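You operate a simulated robot arm through the tools that you are given. There is no shell and no other tool. Be economical: measure what you need, move in short steps, check, and stop when the job is done.

Carry out the task below with a simulated two-armed robot. There is one attempt and no reset: what you move stays moved.

JOB
Put one of the wooden blocks from the green belt top on the low top of the dryer cabinet. Put the black foam block on the flat top of the console. Push the right jornavel flap shut. The order is free.

Only the result counts: the job must be done as asked and must still hold three seconds after the hand-in. Knocking over, shifting, dropping, spilling or breaking anything else fails it.

ROBOT AND FRAMES
Two 6-joint arms with two-finger grippers on one trunk, on a base that drives. Base frame: it is fixed to the floor where the robot stands at the start and does not move with it; the origin is under the middle of the robot, x ahead of it, y to its left, z up. Readings come in mm, degrees, newtons and seconds.
The left shoulder is at the start at [30, 178, 988], the right one opposite. With the tool pointing down near the work surface each hand reaches from about 440 to 840 mm from the robot's upright axis, wherever it stands, measured 20 degrees to its own side. Places, roughly: flat top of the console (149x14 cm) [2480, -2360, 1100]; low top of the dryer cabinet [4900, 100, 1000]; right jornavel flap [6700, -5500, 1000]. Payload 2.54 kg a hand.
Tool frame (each hand has its own): the origin (TCP) lies between the finger pads and is the grasp point; the fingertips stand 30 mm ahead of it; z points along the fingers, y is the line along which they close. Largest opening 116 mm; the body of the gripper starts 95 mm behind the TCP.
Orientation is told as [roll, pitch, yaw] about the base's x, y, z axes, in that order, counted from this pose: with the fingers straight down and closing along the base's y, the tool's x points along the base's -x, its y along +y and its z along -z.

CONTROLS
- The arms move only by the tool send_rows. It takes "left_deltas", "right_deltas" or both (then of equal length, played together; a hand with none holds still); each is a list of rows, each a list of 7 numbers: the shift along the tool's x, y, z in mm, then the turn, a rotation vector about the tool's x, y, z in degrees, then the finger opening in mm, from 0 to 116. In form: [[dx, dy, dz, rx, ry, rz, gripper], ...]. A call has 1 to 10 rows; each row is the pose to reach, as a shift and turn from the pose commanded when the call began, along the tool's axes at that moment. Rows are played at 5 a second. More than 50 mm and 8.6 degrees between two rows, or a gripper value outside its range, and nothing of the call is played. Where a pose cannot be reached the arm comes as near as it can. A force on the tool above 40 N (or 10 N above the force at the start of the call, whichever is more), or a blocked arm, ends the call early, and 0.2 s more pass. The fingers move at their own pace (about 153 mm/s each) and stop on an object; they squeeze with about 30 N. The grip force told is the motor's: it shows also when the fingers shut on nothing. Time passes only in rows, and 0.2 s behind the last, so rows that repeat a pose let the fingers close. The reply holds the time, the measured pose of the TCP, the force on the tool along the base axes, the opening and the grip force, in the units named above and with some noise, with the torque about the TCP (base axes, N m) and any sound that the robot's microphone picked up.
- Cameras (640 x 400 px; columns grow to the right, rows downward): "scene" is now at [43.7, -7.3, 1701.1]; the picture's right is [-0.11, -0.99, 0.00], its down [-0.80, 0.09, -0.60] and it looks along [0.59, -0.06, -0.80] (base axes); focal length 281 px, centre (320, 200). "left" rides on the left gripper at [69, 15, -122] in its tool frame; the picture's right is [-0.21, 0.98, 0.00], its down [-0.83, -0.18, -0.53] and it looks along [-0.52, -0.11, 0.85] (tool axes); focal length 251 px, centre (320, 200). "right" rides on the right gripper at [69, -15, -122] in its tool frame; the picture's right is [0.21, 0.98, 0.00], its down [-0.83, 0.18, -0.53] and it looks along [-0.52, 0.11, 0.85] (tool axes); focal length 251 px, centre (320, 200). There is no depth. A picture from a camera that has moved, and an enlarged one, comes with that camera's place and axes in the base frame and with its lens.
- grab_frame(camera): a new picture of that camera. The clock stands still meanwhile.
- raise_lower(by): slides the trunk up (or, below 0, down) by that many mm; the arms and the scene camera ride with it, the base frame stays. It gives what a move gives, with no picture.
- drive_base(legs): drives the robot by 1 to 6 legs, each [ahead, left, turn to the left] in mm, mm and degrees, along the robot's own axes; the way and the turn of a leg run together, so that a leg with both is an arc; at most 1500 mm and 180 degrees a leg. The arms and the cameras ride along, it lands a little off, and it stops where it bumps. It gives what a move gives.
- head_to(pan, tilt): turns the head with the scene camera to pan (to the left, within 143 degrees either way) and tilt (down, from -29 to 69), counted from straight ahead of the robot. It gives what a move gives.
- inspect(camera, box): a new picture of the part [left, top, right, bottom] of that camera's present view, enlarged. The clock stands still meanwhile.
- job_done(): hands the job in; it is judged then, once.

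Go step by step. Nothing tells you exact positions but the pictures and the camera data: compare them with the known pose of the tool, close in by small moves and look again before you grip or let go. The budget is 165 turns and 122 pictures, counting those below and the enlarged ones. Unless the task says otherwise, let go and move clear before handing in, and close with one line.

The tools are called after "Request:" as name(argument=value, ...) on one line, values as JSON. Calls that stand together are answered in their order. send_rows: Moves the arms, as the interface text tells. Its arguments: {"type":"object","properties":{"left_deltas":{"type":"array"},"right_deltas":{"type":"array"}},"required":[]} The other tools are called the same way: raise_lower (by) slides the trunk up or down; drive_base (legs) drives the base; head_to (pan, tilt) turns the head that bears the scene camera; grab_frame (camera) takes a picture; inspect (camera, box) takes an enlarged picture of a part of a camera's view; job_done () hands the job in.

At the start:

```text
time: 0.0
left_position: [498.1, 84.9, 1092.8]
left_ee_rot: [0.0, 0.0, 0.0]
left_wrist_force: [0.7, 0.1, -0.2]
left_moment: [0.01, -0.03, -0.02]
left_finger_gap: 115.9
left_grasp_force: 0.1
right_position: [284.1, -227.0, 1119.4]
right_ee_rot: [-0.1, -0.1, 0.1]
right_wrist_force: [0.7, -0.7, 0.1]
right_moment: [0.0, -0.02, -0.01]
right_finger_gap: 115.9
right_grasp_force: 0.2
trunk travel left (down, up): [-200.0, 340.0]
robot x, y, heading: [3.9, -0.7, 0.1]
head pan, tilt: [-6.2, 53.4]
```

scene: 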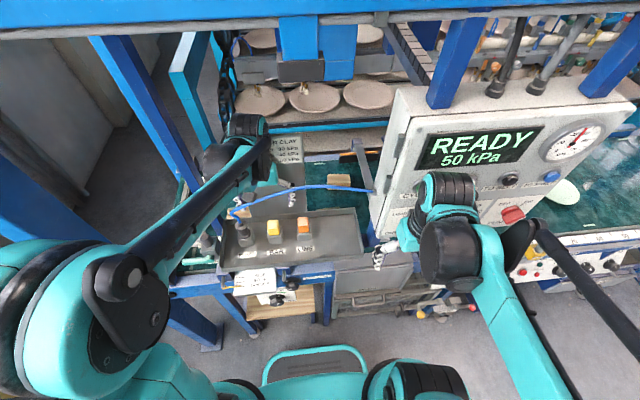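
right: 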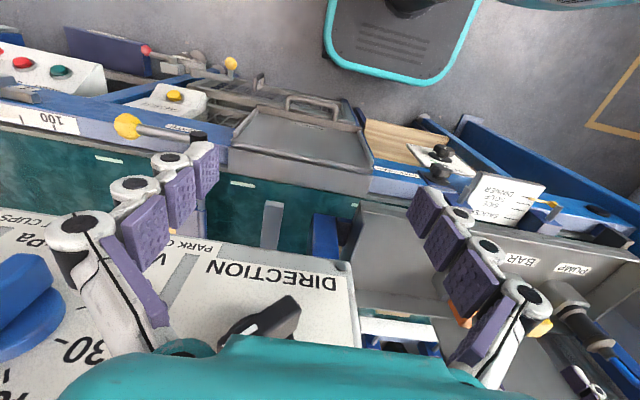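
left: 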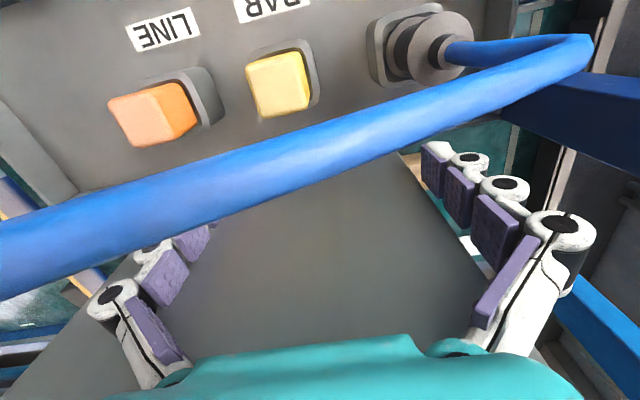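

I see a green belt ahead with what looks like a wooden block on it beyond the blue hose, and the left hand is close to a console with a hose. I look closer and around first.

Request:
inspect(camera="scene", box=[200, 80, 420, 300])

Request:
head_to(pan=-30, tilt=20)

Request:
grab_frame(camera="scene")

```text
1.82 times, centred on (310, 190) of scene
camera zoom: at [43.7, -7.3, 1701.1], right [-0.11, -0.99, 0.0], down [-0.8, 0.09, -0.6], along [0.59, -0.06, -0.8], focal length 512 px, centre (338, 218)
```

zoom: 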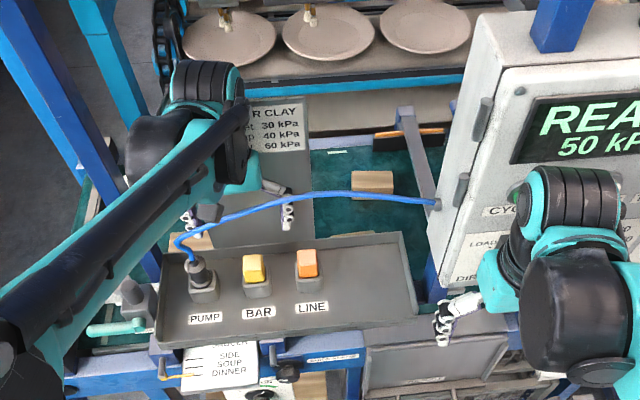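

```text
time: 1.0
left_position: [498.6, 85.3, 1092.0]
left_ee_rot: [0.0, -0.1, 0.1]
left_wrist_force: [-0.3, 0.4, -0.3]
left_moment: [-0.02, 0.0, -0.01]
left_finger_gap: 116.0
left_grasp_force: 0.0
right_position: [284.1, -226.5, 1119.0]
right_ee_rot: [0.0, 0.1, 0.0]
right_wrist_force: [0.6, 0.1, -0.7]
right_moment: [0.0, -0.01, 0.04]
right_finger_gap: 115.9
right_grasp_force: 0.2
trunk travel left (down, up): [-200.0, 340.0]
robot x, y, heading: [2.1, 2.2, -0.1]
head pan, tilt: [-30.0, 20.0]
```

```text
117 pictures are left
camera scene: at [51.2, -45.8, 1751.1], right [-0.5, -0.87, 0.0], down [-0.3, 0.17, -0.94], along [0.81, -0.47, -0.34], focal length 281 px, centre (320, 200)
```

scene: 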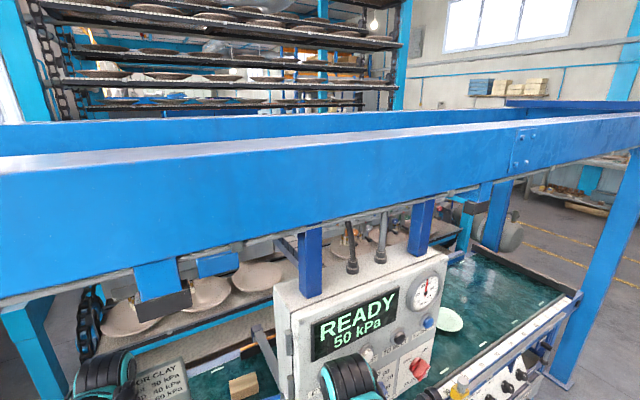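

A pottery line: a green belt runs ahead to the right under a blue gantry. I look further around for the foam block, the dryer and the flap.

Request:
head_to(pan=-75, tilt=20)

Request:
grab_frame(camera="scene")

Request:
head_to(pan=20, tilt=20)

Request:
grab_frame(camera="scene")

Request:
head_to(pan=-40, tilt=50)

Request:
grab_frame(camera="scene")

```text
time: 2.1
left_position: [497.3, 83.8, 1093.9]
left_ee_rot: [0.0, 0.0, 0.0]
left_wrist_force: [0.0, 0.7, -0.4]
left_moment: [0.0, 0.02, 0.0]
left_finger_gap: 116.1
left_grasp_force: 0.0
right_position: [284.3, -226.5, 1120.2]
right_ee_rot: [0.0, 0.0, 0.0]
right_wrist_force: [0.6, 0.0, 1.1]
right_moment: [0.02, -0.02, 0.0]
right_finger_gap: 116.5
right_grasp_force: 0.2
trunk travel left (down, up): [-200.0, 340.0]
robot x, y, heading: [-0.2, -0.7, -0.1]
head pan, tilt: [-75.0, 20.0]
```

```text
116 pictures are left
camera scene: at [-5.3, -89.3, 1751.2], right [-0.97, -0.26, 0.0], down [-0.09, 0.33, -0.94], along [0.24, -0.91, -0.34], focal length 281 px, centre (320, 200)
```

scene: 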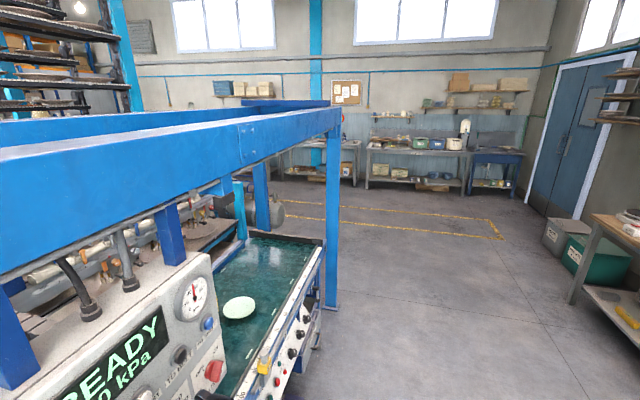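

```text
time: 3.8
left_position: [496.9, 84.2, 1093.1]
left_ee_rot: [-0.1, 0.0, 0.0]
left_wrist_force: [0.1, -0.4, -0.2]
left_moment: [0.0, 0.02, -0.01]
left_finger_gap: 116.0
left_grasp_force: 0.1
right_position: [284.7, -227.2, 1119.8]
right_ee_rot: [-0.1, 0.0, 0.0]
right_wrist_force: [0.6, 0.1, 0.1]
right_moment: [-0.02, -0.02, 0.01]
right_finger_gap: 116.0
right_grasp_force: 0.1
trunk travel left (down, up): [-200.0, 340.0]
robot x, y, heading: [2.3, -0.5, 0.1]
head pan, tilt: [20.0, 20.0]
```

```text
115 pictures are left
camera scene: at [58.0, 32.5, 1751.2], right [0.34, -0.94, 0.0], down [-0.32, -0.12, -0.94], along [0.88, 0.32, -0.34], focal length 281 px, centre (320, 200)
```

scene: 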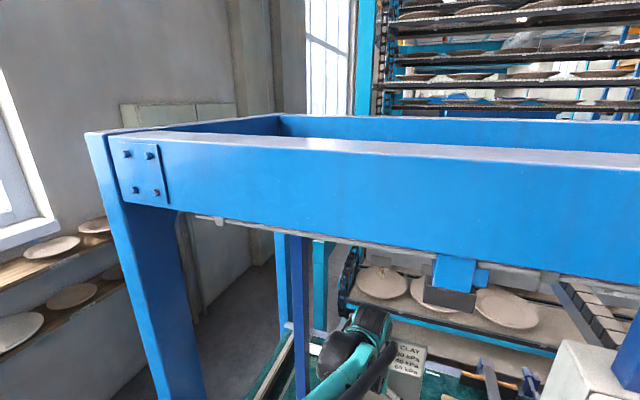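

```text
time: 5.1
left_position: [498.5, 85.8, 1092.3]
left_ee_rot: [0.0, 0.0, 0.1]
left_wrist_force: [-0.1, -0.3, -0.2]
left_moment: [-0.03, 0.01, -0.03]
left_finger_gap: 115.9
left_grasp_force: 0.1
right_position: [285.0, -227.3, 1119.1]
right_ee_rot: [-0.1, -0.1, 0.0]
right_wrist_force: [0.2, 0.1, -0.1]
right_moment: [-0.01, 0.02, 0.0]
right_finger_gap: 115.9
right_grasp_force: 0.0
trunk travel left (down, up): [-200.0, 340.0]
robot x, y, heading: [-2.5, -0.6, 0.1]
head pan, tilt: [-40.0, 50.0]
```

```text
114 pictures are left
camera scene: at [29.5, -48.8, 1705.6], right [-0.64, -0.77, 0.0], down [-0.59, 0.49, -0.64], along [0.49, -0.41, -0.77], focal length 281 px, centre (320, 200)
```

scene: 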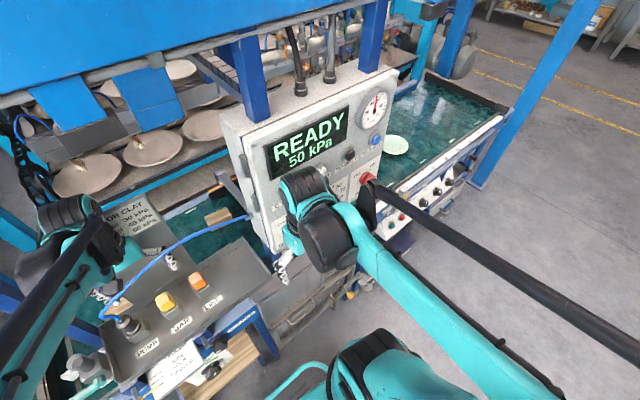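

The belt carries a wooden block at about (714,-150). I look closely there, and also behind the robot for the foam block.

Request:
head_to(pan=-8, tilt=50)

Request:
inspect(camera="scene", box=[280, 100, 420, 220])

Request:
head_to(pan=-130, tilt=20)

Request:
grab_frame(camera="scene")

Request:
head_to(pan=120, tilt=20)

Request:
grab_frame(camera="scene")

```text
time: 6.1
left_position: [498.0, 85.3, 1094.2]
left_ee_rot: [0.0, 0.1, 0.0]
left_wrist_force: [0.1, -0.9, 0.0]
left_moment: [0.0, -0.02, 0.03]
left_finger_gap: 116.1
left_grasp_force: 0.2
right_position: [284.0, -226.7, 1119.7]
right_ee_rot: [0.0, 0.0, 0.0]
right_wrist_force: [-0.3, -1.2, -0.3]
right_moment: [0.03, 0.0, -0.01]
right_finger_gap: 115.9
right_grasp_force: 0.0
trunk travel left (down, up): [-200.0, 340.0]
robot x, y, heading: [3.1, -3.9, 0.0]
head pan, tilt: [-8.0, 50.0]
```

```text
3.33 times, centred on (350, 160) of scene
camera zoom: at [46.7, -10.1, 1705.6], right [-0.14, -0.99, 0.0], down [-0.76, 0.11, -0.64], along [0.64, -0.09, -0.77], focal length 938 px, centre (220, 333)
```

zoom: 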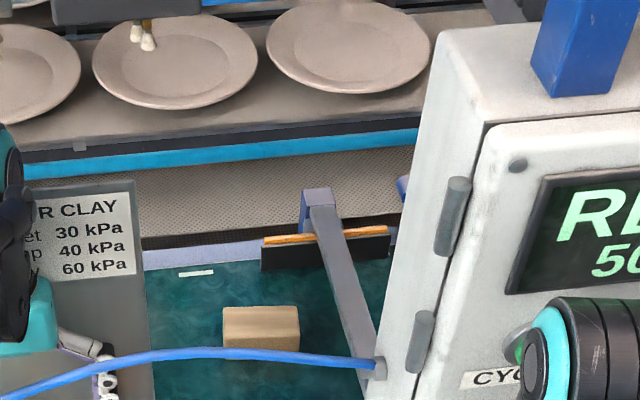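

```text
time: 8.1
left_position: [498.1, 85.1, 1092.6]
left_ee_rot: [0.0, 0.1, 0.0]
left_wrist_force: [0.1, -0.5, -0.3]
left_moment: [0.02, 0.04, 0.01]
left_finger_gap: 116.0
left_grasp_force: 0.1
right_position: [285.3, -226.5, 1119.4]
right_ee_rot: [-0.1, 0.1, 0.0]
right_wrist_force: [-1.1, 0.0, -0.2]
right_moment: [-0.02, 0.0, 0.04]
right_finger_gap: 115.9
right_grasp_force: 0.2
trunk travel left (down, up): [-200.0, 340.0]
robot x, y, heading: [0.7, 0.2, 0.2]
head pan, tilt: [-130.0, 20.0]
```

```text
112 pictures are left
camera scene: at [-89.3, -70.7, 1751.2], right [-0.77, 0.64, 0.0], down [0.22, 0.26, -0.94], along [-0.6, -0.72, -0.34], focal length 281 px, centre (320, 200)
```

scene: 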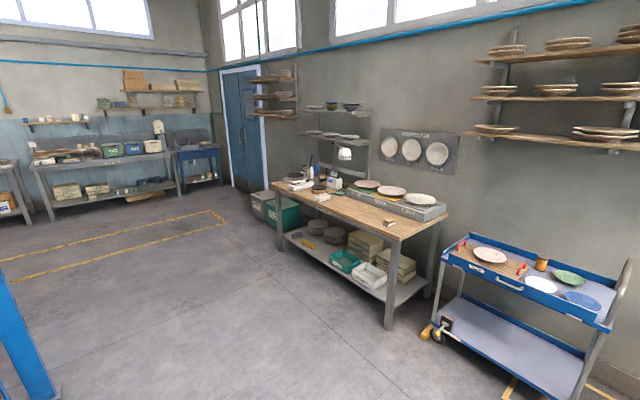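

```text
time: 11.6
left_position: [498.1, 84.8, 1092.3]
left_ee_rot: [0.0, 0.0, 0.1]
left_wrist_force: [1.2, 0.4, -0.1]
left_moment: [0.01, 0.03, 0.01]
left_finger_gap: 116.0
left_grasp_force: 0.2
right_position: [284.8, -226.1, 1119.6]
right_ee_rot: [-0.1, 0.0, 0.0]
right_wrist_force: [0.8, 0.9, -0.2]
right_moment: [0.0, 0.0, 0.0]
right_finger_gap: 115.9
right_grasp_force: 0.1
trunk travel left (down, up): [-200.0, 340.0]
robot x, y, heading: [-4.7, 0.5, -0.2]
head pan, tilt: [120.0, 20.0]
```

```text
111 pictures are left
camera scene: at [-76.0, 81.3, 1751.2], right [0.87, 0.5, 0.0], down [0.17, -0.3, -0.94], along [-0.47, 0.81, -0.34], focal length 281 px, centre (320, 200)
```

scene: 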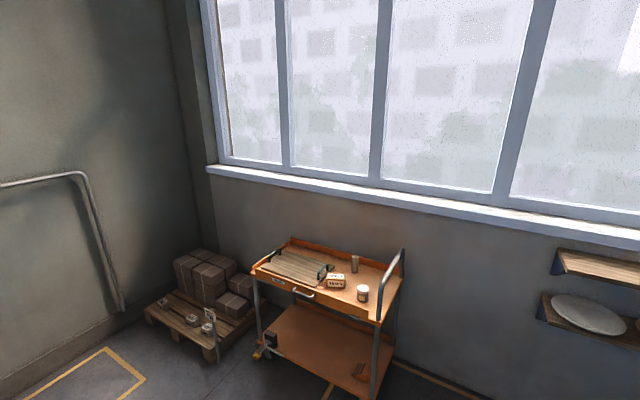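

The wooden block lies near (700,-150) on the belt behind the hose; a second wooden thing is near (600,200) left of the tray. The hose runs just on the robot side of the left fingers, so I lift the left hand straight up and look.

Request:
send_rows(left_deltas=[[0, 0, -40, 0, 0, 0, 116], [0, 0, -80, 0, 0, 0, 116], [0, 0, -120, 0, 0, 0, 116], [0, 0, -160, 0, 0, 0, 116]])

Request:
grab_frame(camera="left")

Request:
head_to(pan=0, tilt=55)

Request:
grab_frame(camera="scene")

```text
time: 12.6
left_position: [498.6, 87.0, 1252.0]
left_ee_rot: [0.0, 0.0, 0.0]
left_wrist_force: [0.1, -0.6, -0.1]
left_moment: [-0.01, -0.02, -0.04]
left_finger_gap: 115.8
left_grasp_force: 0.0
right_position: [283.2, -226.1, 1120.9]
right_ee_rot: [0.0, 0.0, 0.0]
right_wrist_force: [0.7, 0.3, 0.4]
right_moment: [-0.02, -0.02, -0.03]
right_finger_gap: 116.1
right_grasp_force: 0.0
trunk travel left (down, up): [-200.0, 340.0]
robot x, y, heading: [3.2, 0.5, 0.1]
head pan, tilt: [120.0, 20.0]
```

```text
110 pictures are left
camera left: at [429.1, 101.0, 1375.0], right [0.21, 0.98, 0.0], down [0.83, -0.18, 0.53], along [0.52, -0.11, -0.85], focal length 251 px, centre (320, 200)
```

left: 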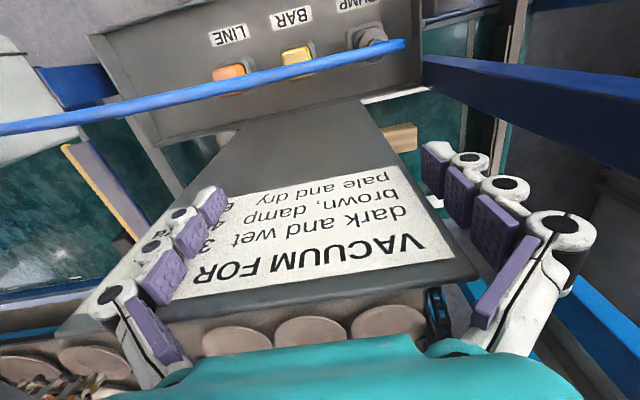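

```text
time: 14.6
left_position: [497.8, 87.5, 1251.9]
left_ee_rot: [0.0, 0.0, 0.0]
left_wrist_force: [0.2, 0.3, 0.3]
left_moment: [0.01, -0.01, -0.01]
left_finger_gap: 116.0
left_grasp_force: 0.1
right_position: [283.5, -227.3, 1119.4]
right_ee_rot: [0.0, 0.1, 0.0]
right_wrist_force: [-0.3, 0.1, -0.2]
right_moment: [-0.02, -0.02, 0.0]
right_finger_gap: 115.8
right_grasp_force: 0.2
trunk travel left (down, up): [-200.0, 340.0]
robot x, y, heading: [-3.0, -5.8, -0.1]
head pan, tilt: [0.0, 55.0]
```

```text
109 pictures are left
camera scene: at [42.6, 0.7, 1699.1], right [0.0, -1.0, 0.0], down [-0.82, 0.0, -0.57], along [0.57, 0.0, -0.82], focal length 281 px, centre (320, 200)
```

scene: 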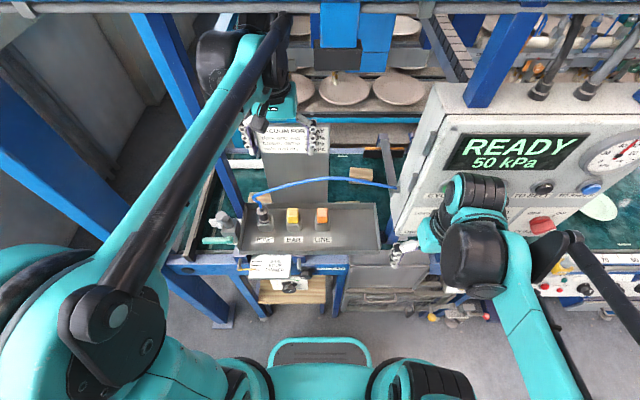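

Request:
inspect(camera="scene", box=[200, 110, 420, 260])

Request:
inspect(camera="left", box=[330, 60, 530, 185])

Request:
inspect(camera="left", box=[0, 20, 240, 170])

```text
2.67 times, centred on (310, 185) of scene
camera zoom: at [42.6, 0.7, 1699.1], right [0.0, -1.0, 0.0], down [-0.82, 0.0, -0.57], along [0.57, 0.0, -0.82], focal length 750 px, centre (347, 240)
```

zoom: 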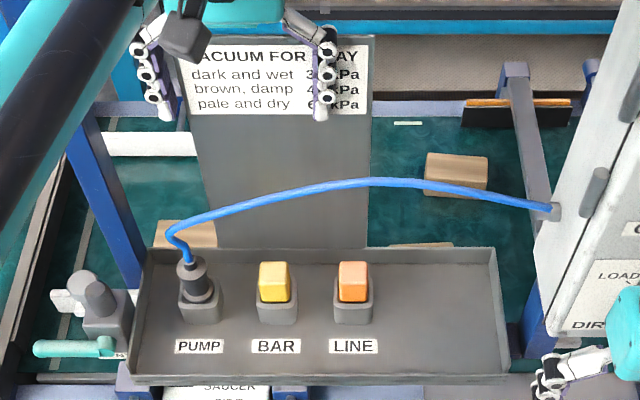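

```text
3.20 times, centred on (430, 122) of left
camera zoom: at [429.2, 101.0, 1374.2], right [0.21, 0.98, 0.0], down [0.83, -0.18, 0.53], along [0.52, -0.11, -0.85], focal length 805 px, centre (-32, 448)
```

zoom: 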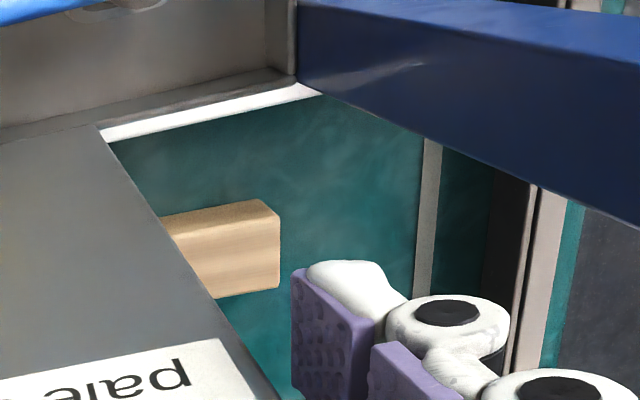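

```text
2.67 times, centred on (120, 95) of left
camera zoom: at [429.2, 101.0, 1374.2], right [0.21, 0.98, 0.0], down [0.83, -0.18, 0.53], along [0.52, -0.11, -0.85], focal length 670 px, centre (853, 480)
```

zoom: 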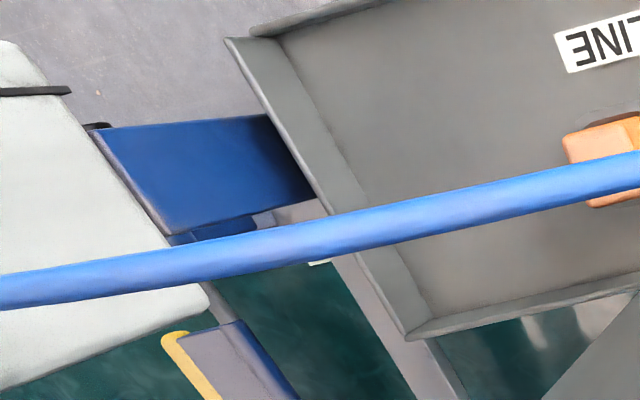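

Three wooden blocks lie on the belt; the most open one is near (756,-158) with top around z=852. I need to learn how high the blue beam hangs, so I pull the left hand back and raise the trunk a little for parallax.

Request:
send_rows(left_deltas=[[40, 0, 0, 0, 0, 0, 116], [80, 0, 0, 0, 0, 0, 116], [120, 0, 0, 0, 0, 0, 116], [160, 0, 0, 0, 0, 0, 116], [200, 0, 0, 0, 0, 0, 116]])

Request:
head_to(pan=0, tilt=25)

Request:
grab_frame(camera="scene")

Request:
raise_lower(by=100)

Request:
grab_frame(camera="scene")

```text
time: 15.8
left_position: [294.9, 85.8, 1252.7]
left_ee_rot: [0.1, -0.1, 0.0]
left_wrist_force: [-1.5, 0.0, 0.3]
left_moment: [-0.03, -0.07, 0.0]
left_finger_gap: 115.9
left_grasp_force: 0.1
right_position: [283.4, -226.7, 1121.3]
right_ee_rot: [0.0, -0.1, -0.1]
right_wrist_force: [-0.3, 0.2, 0.3]
right_moment: [0.03, -0.04, 0.0]
right_finger_gap: 116.0
right_grasp_force: 0.1
trunk travel left (down, up): [-200.0, 340.0]
robot x, y, heading: [1.3, -0.2, 0.1]
head pan, tilt: [0.0, 55.0]
```

```text
time: 16.8
left_position: [297.3, 86.3, 1253.0]
left_ee_rot: [0.1, -0.1, 0.0]
left_wrist_force: [-0.4, 0.6, 1.2]
left_moment: [0.02, 0.01, 0.01]
left_finger_gap: 116.0
left_grasp_force: 0.1
right_position: [283.7, -227.7, 1119.5]
right_ee_rot: [0.0, 0.1, 0.0]
right_wrist_force: [0.2, -1.1, -0.3]
right_moment: [0.01, 0.02, -0.01]
right_finger_gap: 116.3
right_grasp_force: 0.1
trunk travel left (down, up): [-200.0, 340.0]
robot x, y, heading: [-1.1, -2.9, -0.1]
head pan, tilt: [0.0, 25.0]
```

```text
105 pictures are left
camera scene: at [62.4, 0.7, 1743.0], right [0.0, -1.0, 0.0], down [-0.42, 0.0, -0.91], along [0.91, 0.0, -0.42], focal length 281 px, centre (320, 200)
```

scene: 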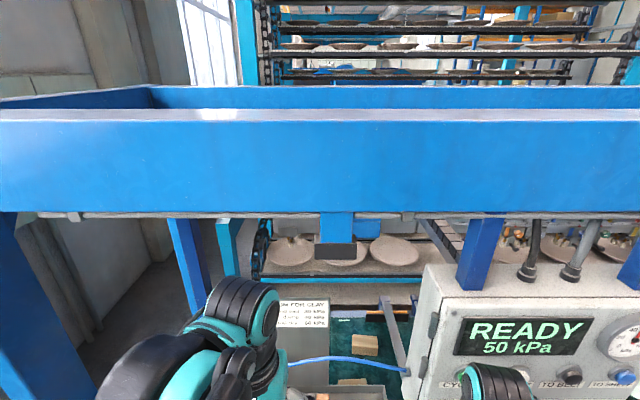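

```text
time: 18.1
left_position: [296.6, 85.9, 1353.3]
left_ee_rot: [0.0, 0.1, -0.1]
left_wrist_force: [0.5, -0.1, -0.5]
left_moment: [0.01, 0.0, -0.01]
left_finger_gap: 116.0
left_grasp_force: 0.1
right_position: [283.8, -227.9, 1219.4]
right_ee_rot: [0.0, 0.0, 0.1]
right_wrist_force: [0.3, 0.8, -0.4]
right_moment: [0.0, 0.01, -0.02]
right_finger_gap: 115.9
right_grasp_force: 0.0
trunk travel left (down, up): [-300.0, 240.0]
robot x, y, heading: [-2.5, -0.5, 0.2]
head pan, tilt: [0.0, 25.0]
```

```text
104 pictures are left
camera scene: at [62.6, 0.7, 1842.9], right [0.0, -1.0, 0.0], down [-0.42, 0.0, -0.91], along [0.91, 0.0, -0.42], focal length 281 px, centre (320, 200)
```

scene: 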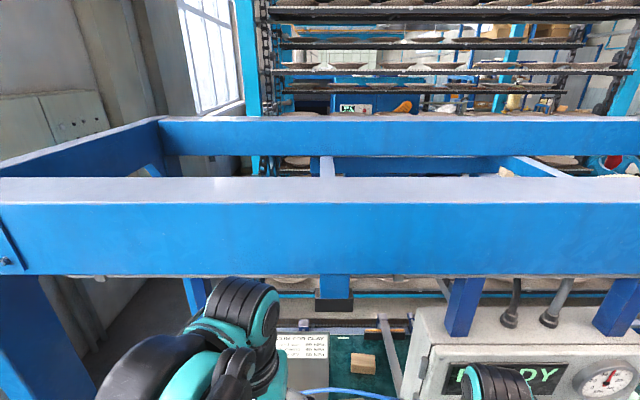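

The beam's front lower edge is near x=375, z=1584 and the hose arches to about z=1150, leaving a gap for the right arm. I lower both hands, raise the trunk and drive 150 mm left so the right arm comes in left of the READY cabinet.

Request:
send_rows(left_deltas=[[0, 0, 45, 0, 0, 0, 116], [0, 0, 90, 0, 0, 0, 116], [0, 0, 135, 0, 0, 0, 116]], right_deltas=[[0, 0, 40, 0, 0, 0, 116], [0, 0, 80, 0, 0, 0, 116], [0, 0, 110, 0, 0, 0, 116]])

Request:
raise_lower(by=140)

Request:
drive_base(legs=[[0, 150, 0]])

Request:
head_to(pan=-12, tilt=50)

Request:
grab_frame(camera="scene")

```text
time: 18.9
left_position: [298.8, 86.9, 1219.5]
left_ee_rot: [-0.1, 0.1, 0.1]
left_wrist_force: [-0.1, -0.5, -0.1]
left_moment: [0.01, 0.03, -0.02]
left_finger_gap: 115.7
left_grasp_force: 0.1
right_position: [284.9, -227.2, 1109.5]
right_ee_rot: [0.0, 0.0, 0.1]
right_wrist_force: [0.4, 0.2, -0.7]
right_moment: [0.06, 0.0, -0.01]
right_finger_gap: 115.7
right_grasp_force: 0.1
trunk travel left (down, up): [-300.0, 240.0]
robot x, y, heading: [1.0, -2.4, -0.2]
head pan, tilt: [0.0, 25.0]
```

```text
time: 20.6
left_position: [297.5, 86.3, 1361.0]
left_ee_rot: [0.0, 0.0, 0.0]
left_wrist_force: [0.2, -0.8, 1.1]
left_moment: [-0.01, -0.02, 0.02]
left_finger_gap: 115.8
left_grasp_force: 0.0
right_position: [283.1, -226.1, 1250.0]
right_ee_rot: [0.1, 0.0, 0.0]
right_wrist_force: [-0.6, 0.2, 0.0]
right_moment: [-0.01, 0.02, 0.01]
right_finger_gap: 116.0
right_grasp_force: 0.1
trunk travel left (down, up): [-440.0, 100.0]
robot x, y, heading: [2.6, -4.7, 0.3]
head pan, tilt: [0.0, 25.0]
```

```text
time: 21.9
left_position: [298.7, 230.9, 1360.7]
left_ee_rot: [0.2, 0.0, -0.3]
left_wrist_force: [-0.6, 0.3, 0.2]
left_moment: [0.0, -0.03, 0.02]
left_finger_gap: 116.2
left_grasp_force: 0.0
right_position: [283.5, -80.4, 1248.6]
right_ee_rot: [0.0, -0.1, -0.2]
right_wrist_force: [-0.5, -0.2, 0.2]
right_moment: [0.02, 0.0, -0.01]
right_finger_gap: 115.9
right_grasp_force: 0.0
trunk travel left (down, up): [-440.0, 100.0]
robot x, y, heading: [-0.4, 146.3, -0.1]
head pan, tilt: [0.0, 25.0]
```

```text
time: 22.8
left_position: [297.8, 232.8, 1361.1]
left_ee_rot: [0.0, 0.0, -0.2]
left_wrist_force: [-0.1, 0.2, 0.1]
left_moment: [0.0, 0.02, -0.02]
left_finger_gap: 115.8
left_grasp_force: 0.0
right_position: [283.0, -81.0, 1249.2]
right_ee_rot: [0.0, 0.0, -0.3]
right_wrist_force: [0.4, -0.1, -0.3]
right_moment: [-0.01, 0.01, 0.01]
right_finger_gap: 115.9
right_grasp_force: 0.1
trunk travel left (down, up): [-440.0, 100.0]
robot x, y, heading: [1.1, 149.4, -0.2]
head pan, tilt: [-12.0, 50.0]
```

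```text
103 pictures are left
camera scene: at [45.9, 131.2, 1945.6], right [-0.21, -0.98, 0.0], down [-0.75, 0.16, -0.64], along [0.63, -0.14, -0.77], focal length 281 px, centre (320, 200)
```

scene: 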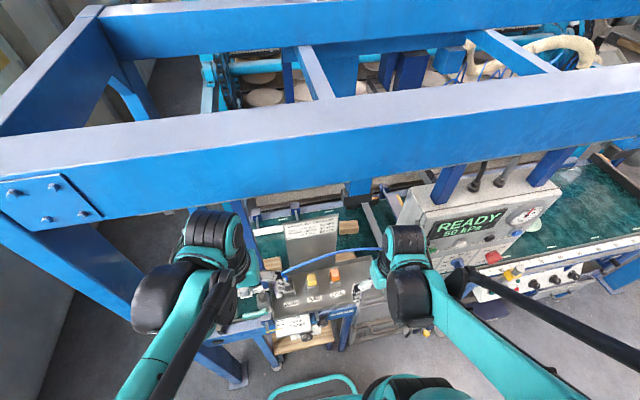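

The block stays at about (755,-160,852). I lower the trunk a bit and use the right wrist camera to measure the hose height where I must cross.

Request:
raise_lower(by=-100)

Request:
send_rows(right_deltas=[[0, 0, -50, 0, 0, 0, 116], [0, 0, -100, 0, 0, 0, 116]])

Request:
grab_frame(camera="right")

Request:
inspect(camera="scene", box=[240, 160, 440, 290])

```text
time: 24.1
left_position: [299.2, 233.2, 1260.4]
left_ee_rot: [0.0, 0.0, -0.2]
left_wrist_force: [0.2, -0.4, 1.1]
left_moment: [-0.02, 0.07, 0.01]
left_finger_gap: 115.9
left_grasp_force: 0.1
right_position: [283.3, -80.7, 1150.7]
right_ee_rot: [-0.1, 0.0, -0.2]
right_wrist_force: [-0.1, 0.1, 0.4]
right_moment: [-0.04, -0.01, 0.02]
right_finger_gap: 115.8
right_grasp_force: 0.0
trunk travel left (down, up): [-340.0, 200.0]
robot x, y, heading: [0.2, 149.7, -0.1]
head pan, tilt: [-12.0, 50.0]
```

```text
time: 24.8
left_position: [298.3, 233.4, 1260.7]
left_ee_rot: [0.0, -0.1, -0.2]
left_wrist_force: [-0.3, 0.1, 0.1]
left_moment: [-0.04, 0.03, 0.02]
left_finger_gap: 115.9
left_grasp_force: 0.0
right_position: [280.8, -81.6, 1250.5]
right_ee_rot: [0.1, 0.0, -0.2]
right_wrist_force: [0.0, -0.4, -0.5]
right_moment: [0.0, -0.02, 0.05]
right_finger_gap: 116.1
right_grasp_force: 0.0
trunk travel left (down, up): [-340.0, 200.0]
robot x, y, heading: [2.2, 153.3, -0.1]
head pan, tilt: [-12.0, 50.0]
```

```text
102 pictures are left
camera right: at [212.5, -98.2, 1372.7], right [-0.21, 0.98, 0.0], down [0.83, 0.18, 0.53], along [0.52, 0.11, -0.85], focal length 251 px, centre (320, 200)
```

right: 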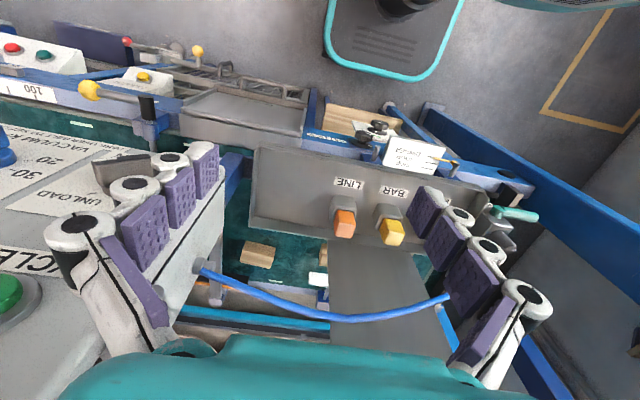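

```text
3.08 times, centred on (340, 225) of scene
camera zoom: at [45.5, 132.3, 1845.6], right [-0.21, -0.98, 0.0], down [-0.75, 0.16, -0.64], along [0.63, -0.14, -0.77], focal length 866 px, centre (258, 123)
```

zoom: 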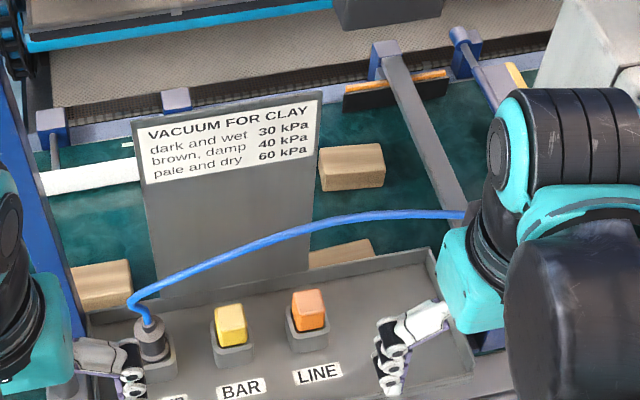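

The direct way is tight (hose at z≈1215, hanging tool, sign board, cabinet). The left end of the belt may be more open for the left block at about (648,208), so I look there.

Request:
head_to(pan=45, tilt=30)

Request:
grab_frame(camera="scene")

Request:
head_to(pan=85, tilt=30)

Request:
grab_frame(camera="scene")

Request:
grab_frame(camera="left")

```text
time: 26.0
left_position: [298.5, 232.9, 1259.5]
left_ee_rot: [0.0, -0.1, -0.2]
left_wrist_force: [-0.2, 1.2, 0.4]
left_moment: [0.02, 0.01, -0.04]
left_finger_gap: 116.0
left_grasp_force: 0.0
right_position: [281.3, -82.2, 1249.9]
right_ee_rot: [0.0, 0.0, -0.3]
right_wrist_force: [0.0, 0.5, 0.5]
right_moment: [-0.02, 0.02, 0.01]
right_finger_gap: 116.2
right_grasp_force: 0.1
trunk travel left (down, up): [-340.0, 200.0]
robot x, y, heading: [-1.4, 148.8, -0.1]
head pan, tilt: [45.0, 30.0]
```

```text
100 pictures are left
camera scene: at [34.8, 211.9, 1875.1], right [0.7, -0.71, 0.0], down [-0.36, -0.35, -0.87], along [0.61, 0.61, -0.5], focal length 281 px, centre (320, 200)
```

scene: 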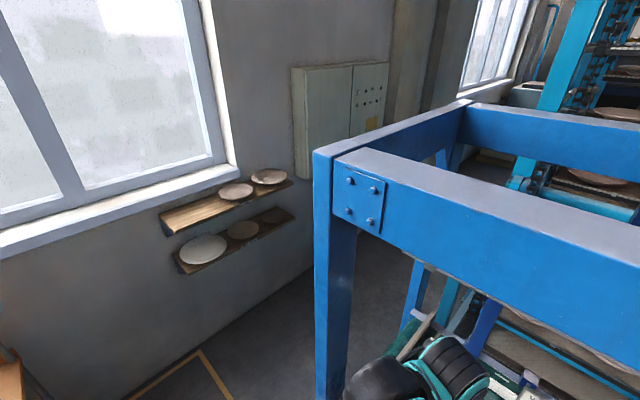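

```text
time: 27.1
left_position: [298.4, 233.7, 1260.0]
left_ee_rot: [0.0, 0.0, -0.2]
left_wrist_force: [0.2, 0.4, -0.2]
left_moment: [-0.01, 0.02, -0.01]
left_finger_gap: 116.1
left_grasp_force: 0.0
right_position: [280.7, -83.0, 1250.9]
right_ee_rot: [0.0, 0.0, -0.2]
right_wrist_force: [0.5, -1.0, -0.4]
right_moment: [0.02, -0.01, 0.0]
right_finger_gap: 115.8
right_grasp_force: 0.1
trunk travel left (down, up): [-340.0, 200.0]
robot x, y, heading: [-1.2, 146.7, -0.2]
head pan, tilt: [85.0, 30.0]
```

```text
99 pictures are left
camera scene: at [-21.1, 238.3, 1875.1], right [1.0, -0.09, 0.0], down [-0.05, -0.5, -0.87], along [0.08, 0.86, -0.5], focal length 281 px, centre (320, 200)
```

scene: 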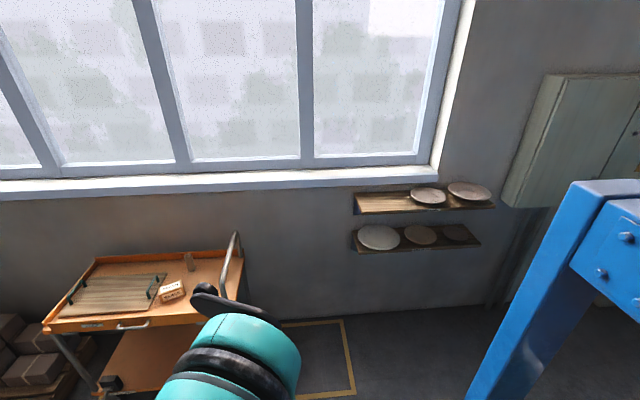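

```text
98 pictures are left
camera left: at [229.1, 247.6, 1383.1], right [0.22, 0.98, 0.0], down [0.83, -0.18, 0.53], along [0.52, -0.12, -0.85], focal length 251 px, centre (320, 200)
```

left: 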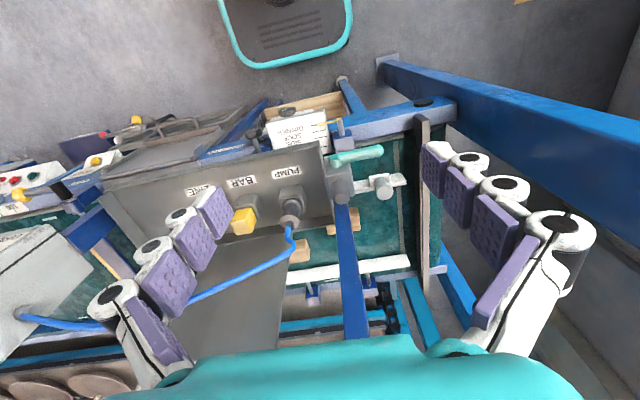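

The left aisle (leg at y≈510, wall y≈1700) looks wide enough to work from the belt's left end. I back off, go round the gantry leg and face the belt's left end, in stages.

Request:
drive_base(legs=[[-100, 0, 0], [0, 500, 0], [400, 400, 0]])

Request:
head_to(pan=0, tilt=40)

Request:
grab_frame(camera="scene")

Request:
head_to(pan=-60, tilt=40)

Request:
grab_frame(camera="scene")

```text
time: 32.2
left_position: [353.5, 879.9, 1260.2]
left_ee_rot: [0.0, -0.3, -0.7]
left_wrist_force: [-0.3, 0.3, -0.3]
left_moment: [-0.01, -0.05, 0.0]
left_finger_gap: 116.0
left_grasp_force: 0.0
right_position: [323.5, 560.1, 1250.6]
right_ee_rot: [-0.5, 0.9, -1.3]
right_wrist_force: [-12.6, -3.8, 2.2]
right_moment: [0.61, -1.92, -0.04]
right_finger_gap: 116.1
right_grasp_force: 0.1
trunk travel left (down, up): [-340.0, 200.0]
robot x, y, heading: [55.0, 800.0, -0.6]
head pan, tilt: [85.0, 30.0]
stopped in leg 3: the force on the tool passed its limit at 188 N (the readings are from after the stop); the commanded pose is now the measured one
```

```text
time: 33.8
left_position: [351.5, 876.9, 1260.2]
left_ee_rot: [0.1, -0.3, -0.8]
left_wrist_force: [0.0, 0.5, 0.3]
left_moment: [-0.01, 0.0, 0.02]
left_finger_gap: 116.0
left_grasp_force: 0.0
right_position: [325.0, 560.8, 1249.7]
right_ee_rot: [-0.4, 0.8, -1.3]
right_wrist_force: [-18.8, -3.4, -9.9]
right_moment: [0.35, -2.09, 0.06]
right_finger_gap: 116.3
right_grasp_force: 0.2
trunk travel left (down, up): [-340.0, 200.0]
robot x, y, heading: [53.6, 798.1, -0.7]
head pan, tilt: [0.0, 40.0]
```

```text
97 pictures are left
camera scene: at [106.3, 795.7, 1859.8], right [-0.01, -1.0, 0.0], down [-0.64, 0.01, -0.77], along [0.77, -0.01, -0.64], focal length 281 px, centre (320, 200)
```

scene: 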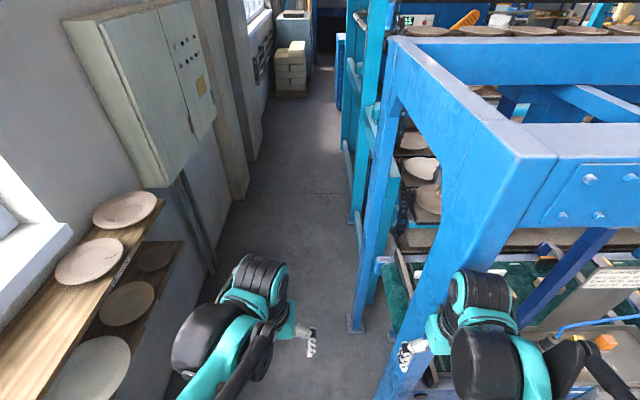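

```text
time: 35.0
left_position: [352.3, 878.6, 1260.9]
left_ee_rot: [0.1, -0.3, -0.7]
left_wrist_force: [-0.1, -0.4, -0.1]
left_moment: [0.03, 0.01, 0.01]
left_finger_gap: 116.1
left_grasp_force: 0.1
right_position: [324.1, 560.2, 1250.6]
right_ee_rot: [-0.4, 0.8, -1.2]
right_wrist_force: [-19.4, -3.1, -9.1]
right_moment: [0.29, -2.21, 0.09]
right_finger_gap: 115.9
right_grasp_force: 0.1
trunk travel left (down, up): [-340.0, 200.0]
robot x, y, heading: [55.3, 793.0, -0.7]
head pan, tilt: [-60.0, 40.0]
```

```text
96 pictures are left
camera scene: at [62.7, 722.8, 1859.7], right [-0.87, -0.49, 0.0], down [-0.31, 0.56, -0.77], along [0.38, -0.67, -0.64], focal length 281 px, centre (320, 200)
```

scene: 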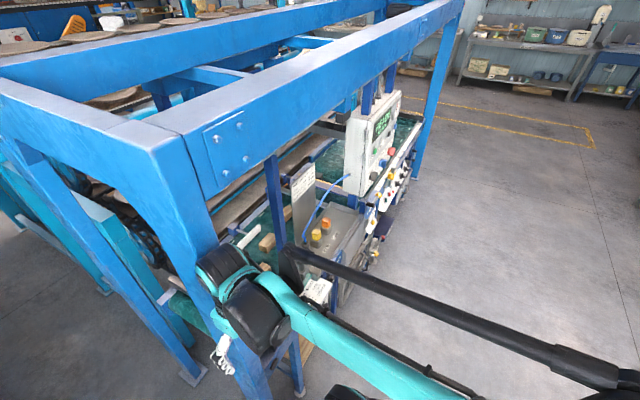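

The right hand brushed the fixed gantry leg (its corner is nearer than I took it, about (355,560)). I back off, turn to face -y in the open, then will strafe down the aisle.

Request:
drive_base(legs=[[-210, 0, 0], [0, 0, -90]])

Request:
head_to(pan=50, tilt=45)

Request:
grab_frame(camera="scene")

Request:
head_to(pan=100, tilt=40)

Request:
grab_frame(camera="scene")

```text
time: 40.5
left_position: [-76.3, 499.4, 1259.8]
left_ee_rot: [0.0, -0.2, -91.5]
left_wrist_force: [-0.3, -0.1, 0.0]
left_moment: [0.03, -0.01, 0.02]
left_finger_gap: 115.9
left_grasp_force: 0.2
right_position: [-394.0, 531.9, 1248.8]
right_ee_rot: [-0.5, 1.0, -92.0]
right_wrist_force: [0.4, -0.2, 0.1]
right_moment: [0.01, 0.0, 0.01]
right_finger_gap: 115.9
right_grasp_force: 0.1
trunk travel left (down, up): [-340.0, 200.0]
robot x, y, heading: [-151.8, 799.9, -91.3]
head pan, tilt: [-60.0, 40.0]
```

```text
time: 42.4
left_position: [-75.1, 498.0, 1260.3]
left_ee_rot: [-0.1, -0.1, -91.5]
left_wrist_force: [-1.3, 0.0, 0.2]
left_moment: [0.03, -0.05, -0.08]
left_finger_gap: 116.2
left_grasp_force: 0.0
right_position: [-392.2, 530.9, 1249.1]
right_ee_rot: [-0.5, 0.9, -92.0]
right_wrist_force: [0.5, 0.0, -1.0]
right_moment: [0.02, -0.01, -0.01]
right_finger_gap: 116.0
right_grasp_force: 0.0
trunk travel left (down, up): [-340.0, 200.0]
robot x, y, heading: [-150.3, 801.1, -91.5]
head pan, tilt: [50.0, 45.0]
```

```text
95 pictures are left
camera scene: at [-91.5, 776.4, 1852.5], right [-0.66, -0.75, 0.0], down [-0.53, 0.47, -0.71], along [0.53, -0.47, -0.71], focal length 281 px, centre (320, 200)
```

scene: 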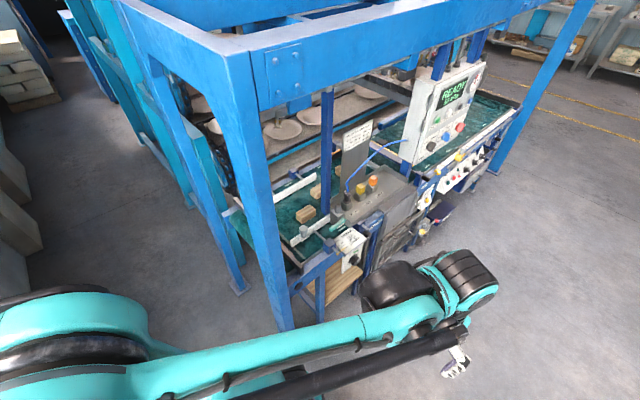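

```text
time: 43.6
left_position: [-73.8, 497.8, 1260.0]
left_ee_rot: [0.0, -0.1, -91.5]
left_wrist_force: [0.1, -0.7, 0.0]
left_moment: [0.0, 0.02, -0.01]
left_finger_gap: 116.1
left_grasp_force: 0.0
right_position: [-392.9, 529.9, 1250.5]
right_ee_rot: [-0.5, 1.0, -92.1]
right_wrist_force: [0.0, -0.8, 0.0]
right_moment: [0.02, 0.01, -0.01]
right_finger_gap: 115.8
right_grasp_force: 0.1
trunk travel left (down, up): [-340.0, 200.0]
robot x, y, heading: [-154.9, 801.8, -91.6]
head pan, tilt: [100.0, 40.0]
```

```text
94 pictures are left
camera scene: at [-68.2, 842.8, 1859.7], right [0.15, -0.99, 0.0], down [-0.64, -0.09, -0.77], along [0.76, 0.11, -0.64], focal length 281 px, centre (320, 200)
```

scene: 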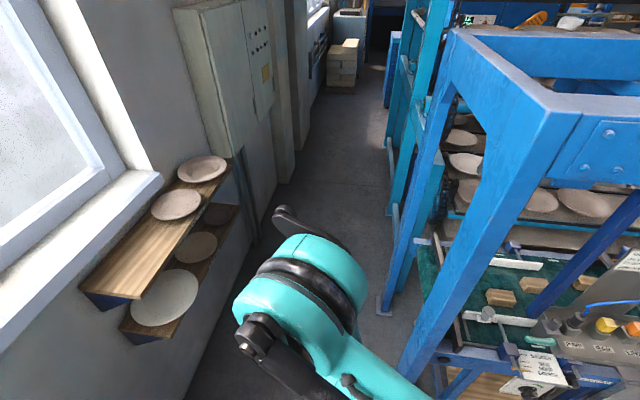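

From here the left end of the belt is clearly visible with wooden blocks just inside it. I zoom in.

Request:
inspect(camera="scene", box=[400, 230, 640, 380])

Request:
head_to(pan=50, tilt=45)

Request:
inspect(camera="scene", box=[200, 120, 400, 290])

```text
2.67 times, centred on (520, 305) of scene
camera zoom: at [-68.2, 842.8, 1859.7], right [0.15, -0.99, 0.0], down [-0.64, -0.09, -0.77], along [0.76, 0.11, -0.64], focal length 750 px, centre (-213, -80)
```

zoom: 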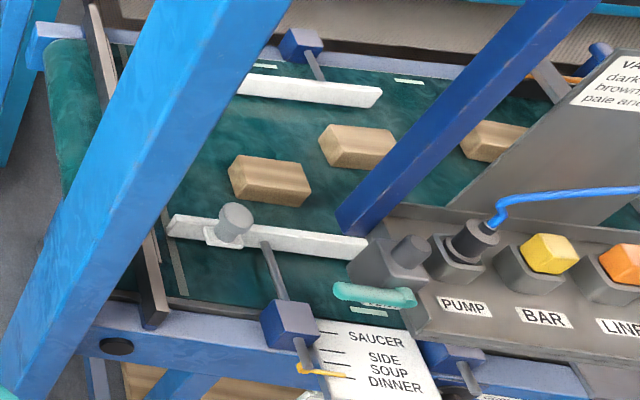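

```text
time: 44.8
left_position: [-75.3, 499.0, 1259.8]
left_ee_rot: [0.1, -0.1, -91.5]
left_wrist_force: [0.7, 0.3, 0.4]
left_moment: [-0.04, 0.03, 0.0]
left_finger_gap: 116.1
left_grasp_force: 0.1
right_position: [-393.0, 530.2, 1250.0]
right_ee_rot: [-0.5, 1.0, -92.0]
right_wrist_force: [-0.3, -0.1, 1.0]
right_moment: [0.0, 0.01, 0.02]
right_finger_gap: 116.0
right_grasp_force: 0.0
trunk travel left (down, up): [-340.0, 200.0]
robot x, y, heading: [-152.6, 798.7, -91.4]
head pan, tilt: [50.0, 45.0]
```

```text
2.35 times, centred on (300, 205) of scene
camera zoom: at [-91.4, 776.6, 1852.5], right [-0.66, -0.75, 0.0], down [-0.53, 0.47, -0.71], along [0.53, -0.47, -0.71], focal length 662 px, centre (367, 188)
```

zoom: 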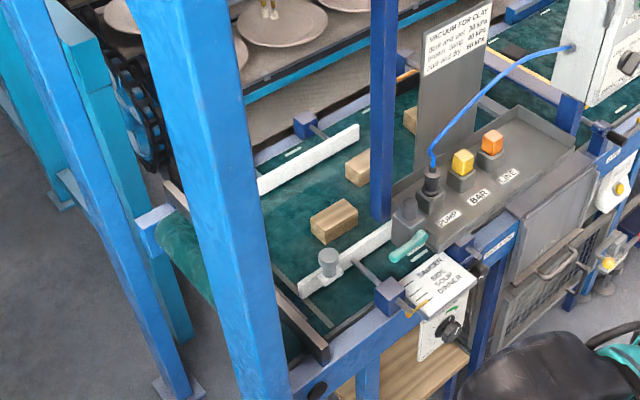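

Block A on the belt is at about (650,215), 45 mm wide in x and ~100 long in y, freely graspable from this end. I straighten up, back into the aisle line and strafe beside the belt end.

Request:
drive_base(legs=[[0, 0, 1.4], [-280, 0, 0], [0, 480, 0]])

Request:
head_to(pan=30, tilt=45)

Request:
grab_frame(camera="scene")

```text
time: 46.2
left_position: [-67.6, 569.7, 1261.8]
left_ee_rot: [0.0, -0.5, -90.1]
left_wrist_force: [0.3, 2.1, -0.1]
left_moment: [-0.14, -0.03, 0.0]
left_finger_gap: 116.2
left_grasp_force: 0.0
right_position: [-385.5, 595.6, 1252.7]
right_ee_rot: [-0.6, 0.7, -90.8]
right_wrist_force: [-0.4, 1.0, 0.9]
right_moment: [-0.14, 0.0, 0.0]
right_finger_gap: 116.0
right_grasp_force: 0.1
trunk travel left (down, up): [-340.0, 200.0]
robot x, y, heading: [-152.6, 868.2, -90.1]
head pan, tilt: [50.0, 45.0]
stopped in leg 2: the robot was blocked; the commanded pose is now the measured one
```

```text
time: 47.0
left_position: [-67.6, 563.7, 1259.6]
left_ee_rot: [0.0, -0.2, -90.1]
left_wrist_force: [0.6, -0.4, -0.3]
left_moment: [0.02, -0.01, 0.01]
left_finger_gap: 116.0
left_grasp_force: 0.0
right_position: [-385.7, 587.2, 1250.5]
right_ee_rot: [-0.4, 1.0, -90.7]
right_wrist_force: [0.1, -0.2, 0.3]
right_moment: [0.01, 0.02, 0.0]
right_finger_gap: 115.8
right_grasp_force: 0.1
trunk travel left (down, up): [-340.0, 200.0]
robot x, y, heading: [-151.8, 865.7, -90.3]
head pan, tilt: [30.0, 45.0]
```

```text
91 pictures are left
camera scene: at [-112.4, 822.7, 1852.4], right [-0.87, -0.5, 0.0], down [-0.35, 0.61, -0.71], along [0.35, -0.61, -0.71], focal length 281 px, centre (320, 200)
```

scene: 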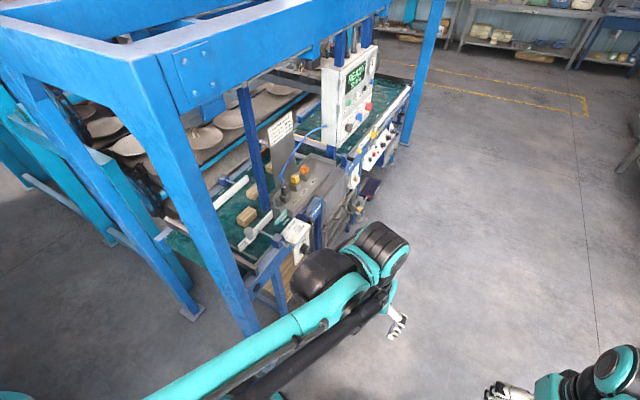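

The base was blocked behind, possibly by the trolley. I look back.

Request:
head_to(pan=-140, tilt=50)

Request:
grab_frame(camera="scene")

Request:
head_to(pan=140, tilt=50)

Request:
grab_frame(camera="scene")

```text
time: 49.6
left_position: [-68.0, 565.5, 1260.8]
left_ee_rot: [-0.1, -0.1, -90.1]
left_wrist_force: [0.2, 1.2, -0.3]
left_moment: [-0.01, 0.0, -0.02]
left_finger_gap: 115.8
left_grasp_force: 0.1
right_position: [-386.3, 588.7, 1250.9]
right_ee_rot: [-0.6, 1.0, -90.7]
right_wrist_force: [0.6, 0.2, -0.2]
right_moment: [-0.02, -0.02, 0.01]
right_finger_gap: 116.1
right_grasp_force: 0.1
trunk travel left (down, up): [-340.0, 200.0]
robot x, y, heading: [-152.8, 861.9, -90.3]
head pan, tilt: [-140.0, 50.0]
```

```text
90 pictures are left
camera scene: at [-202.3, 954.1, 1845.6], right [0.77, 0.64, 0.0], down [0.49, -0.59, -0.64], along [-0.41, 0.49, -0.77], focal length 281 px, centre (320, 200)
```

scene: 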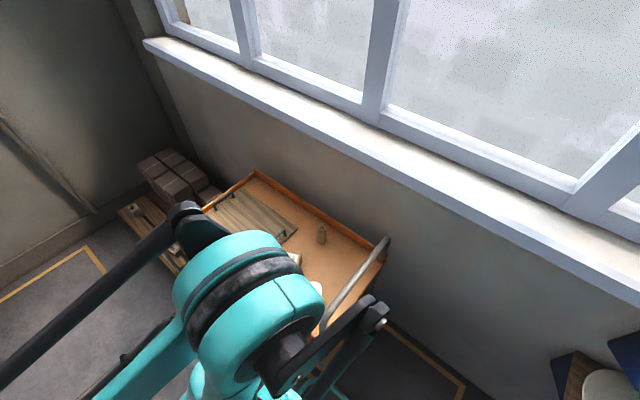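

```text
time: 53.5
left_position: [-67.8, 565.5, 1259.9]
left_ee_rot: [0.0, -0.1, -90.1]
left_wrist_force: [0.5, -0.5, 0.1]
left_moment: [0.0, -0.03, -0.04]
left_finger_gap: 115.8
left_grasp_force: 0.1
right_position: [-386.6, 589.2, 1249.2]
right_ee_rot: [-0.5, 0.9, -90.7]
right_wrist_force: [0.5, -0.5, 0.2]
right_moment: [0.0, 0.0, 0.0]
right_finger_gap: 116.1
right_grasp_force: 0.1
trunk travel left (down, up): [-340.0, 200.0]
robot x, y, heading: [-152.0, 865.2, -90.0]
head pan, tilt: [140.0, 50.0]
```

```text
89 pictures are left
camera scene: at [-103.2, 953.9, 1845.6], right [0.76, -0.65, 0.0], down [-0.49, -0.59, -0.64], along [0.41, 0.49, -0.77], focal length 281 px, centre (320, 200)
```

scene: 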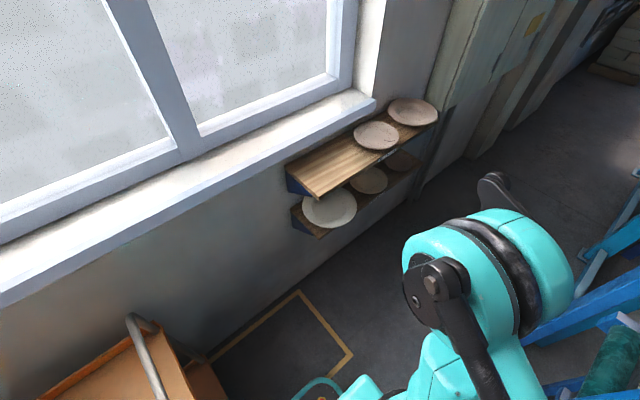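

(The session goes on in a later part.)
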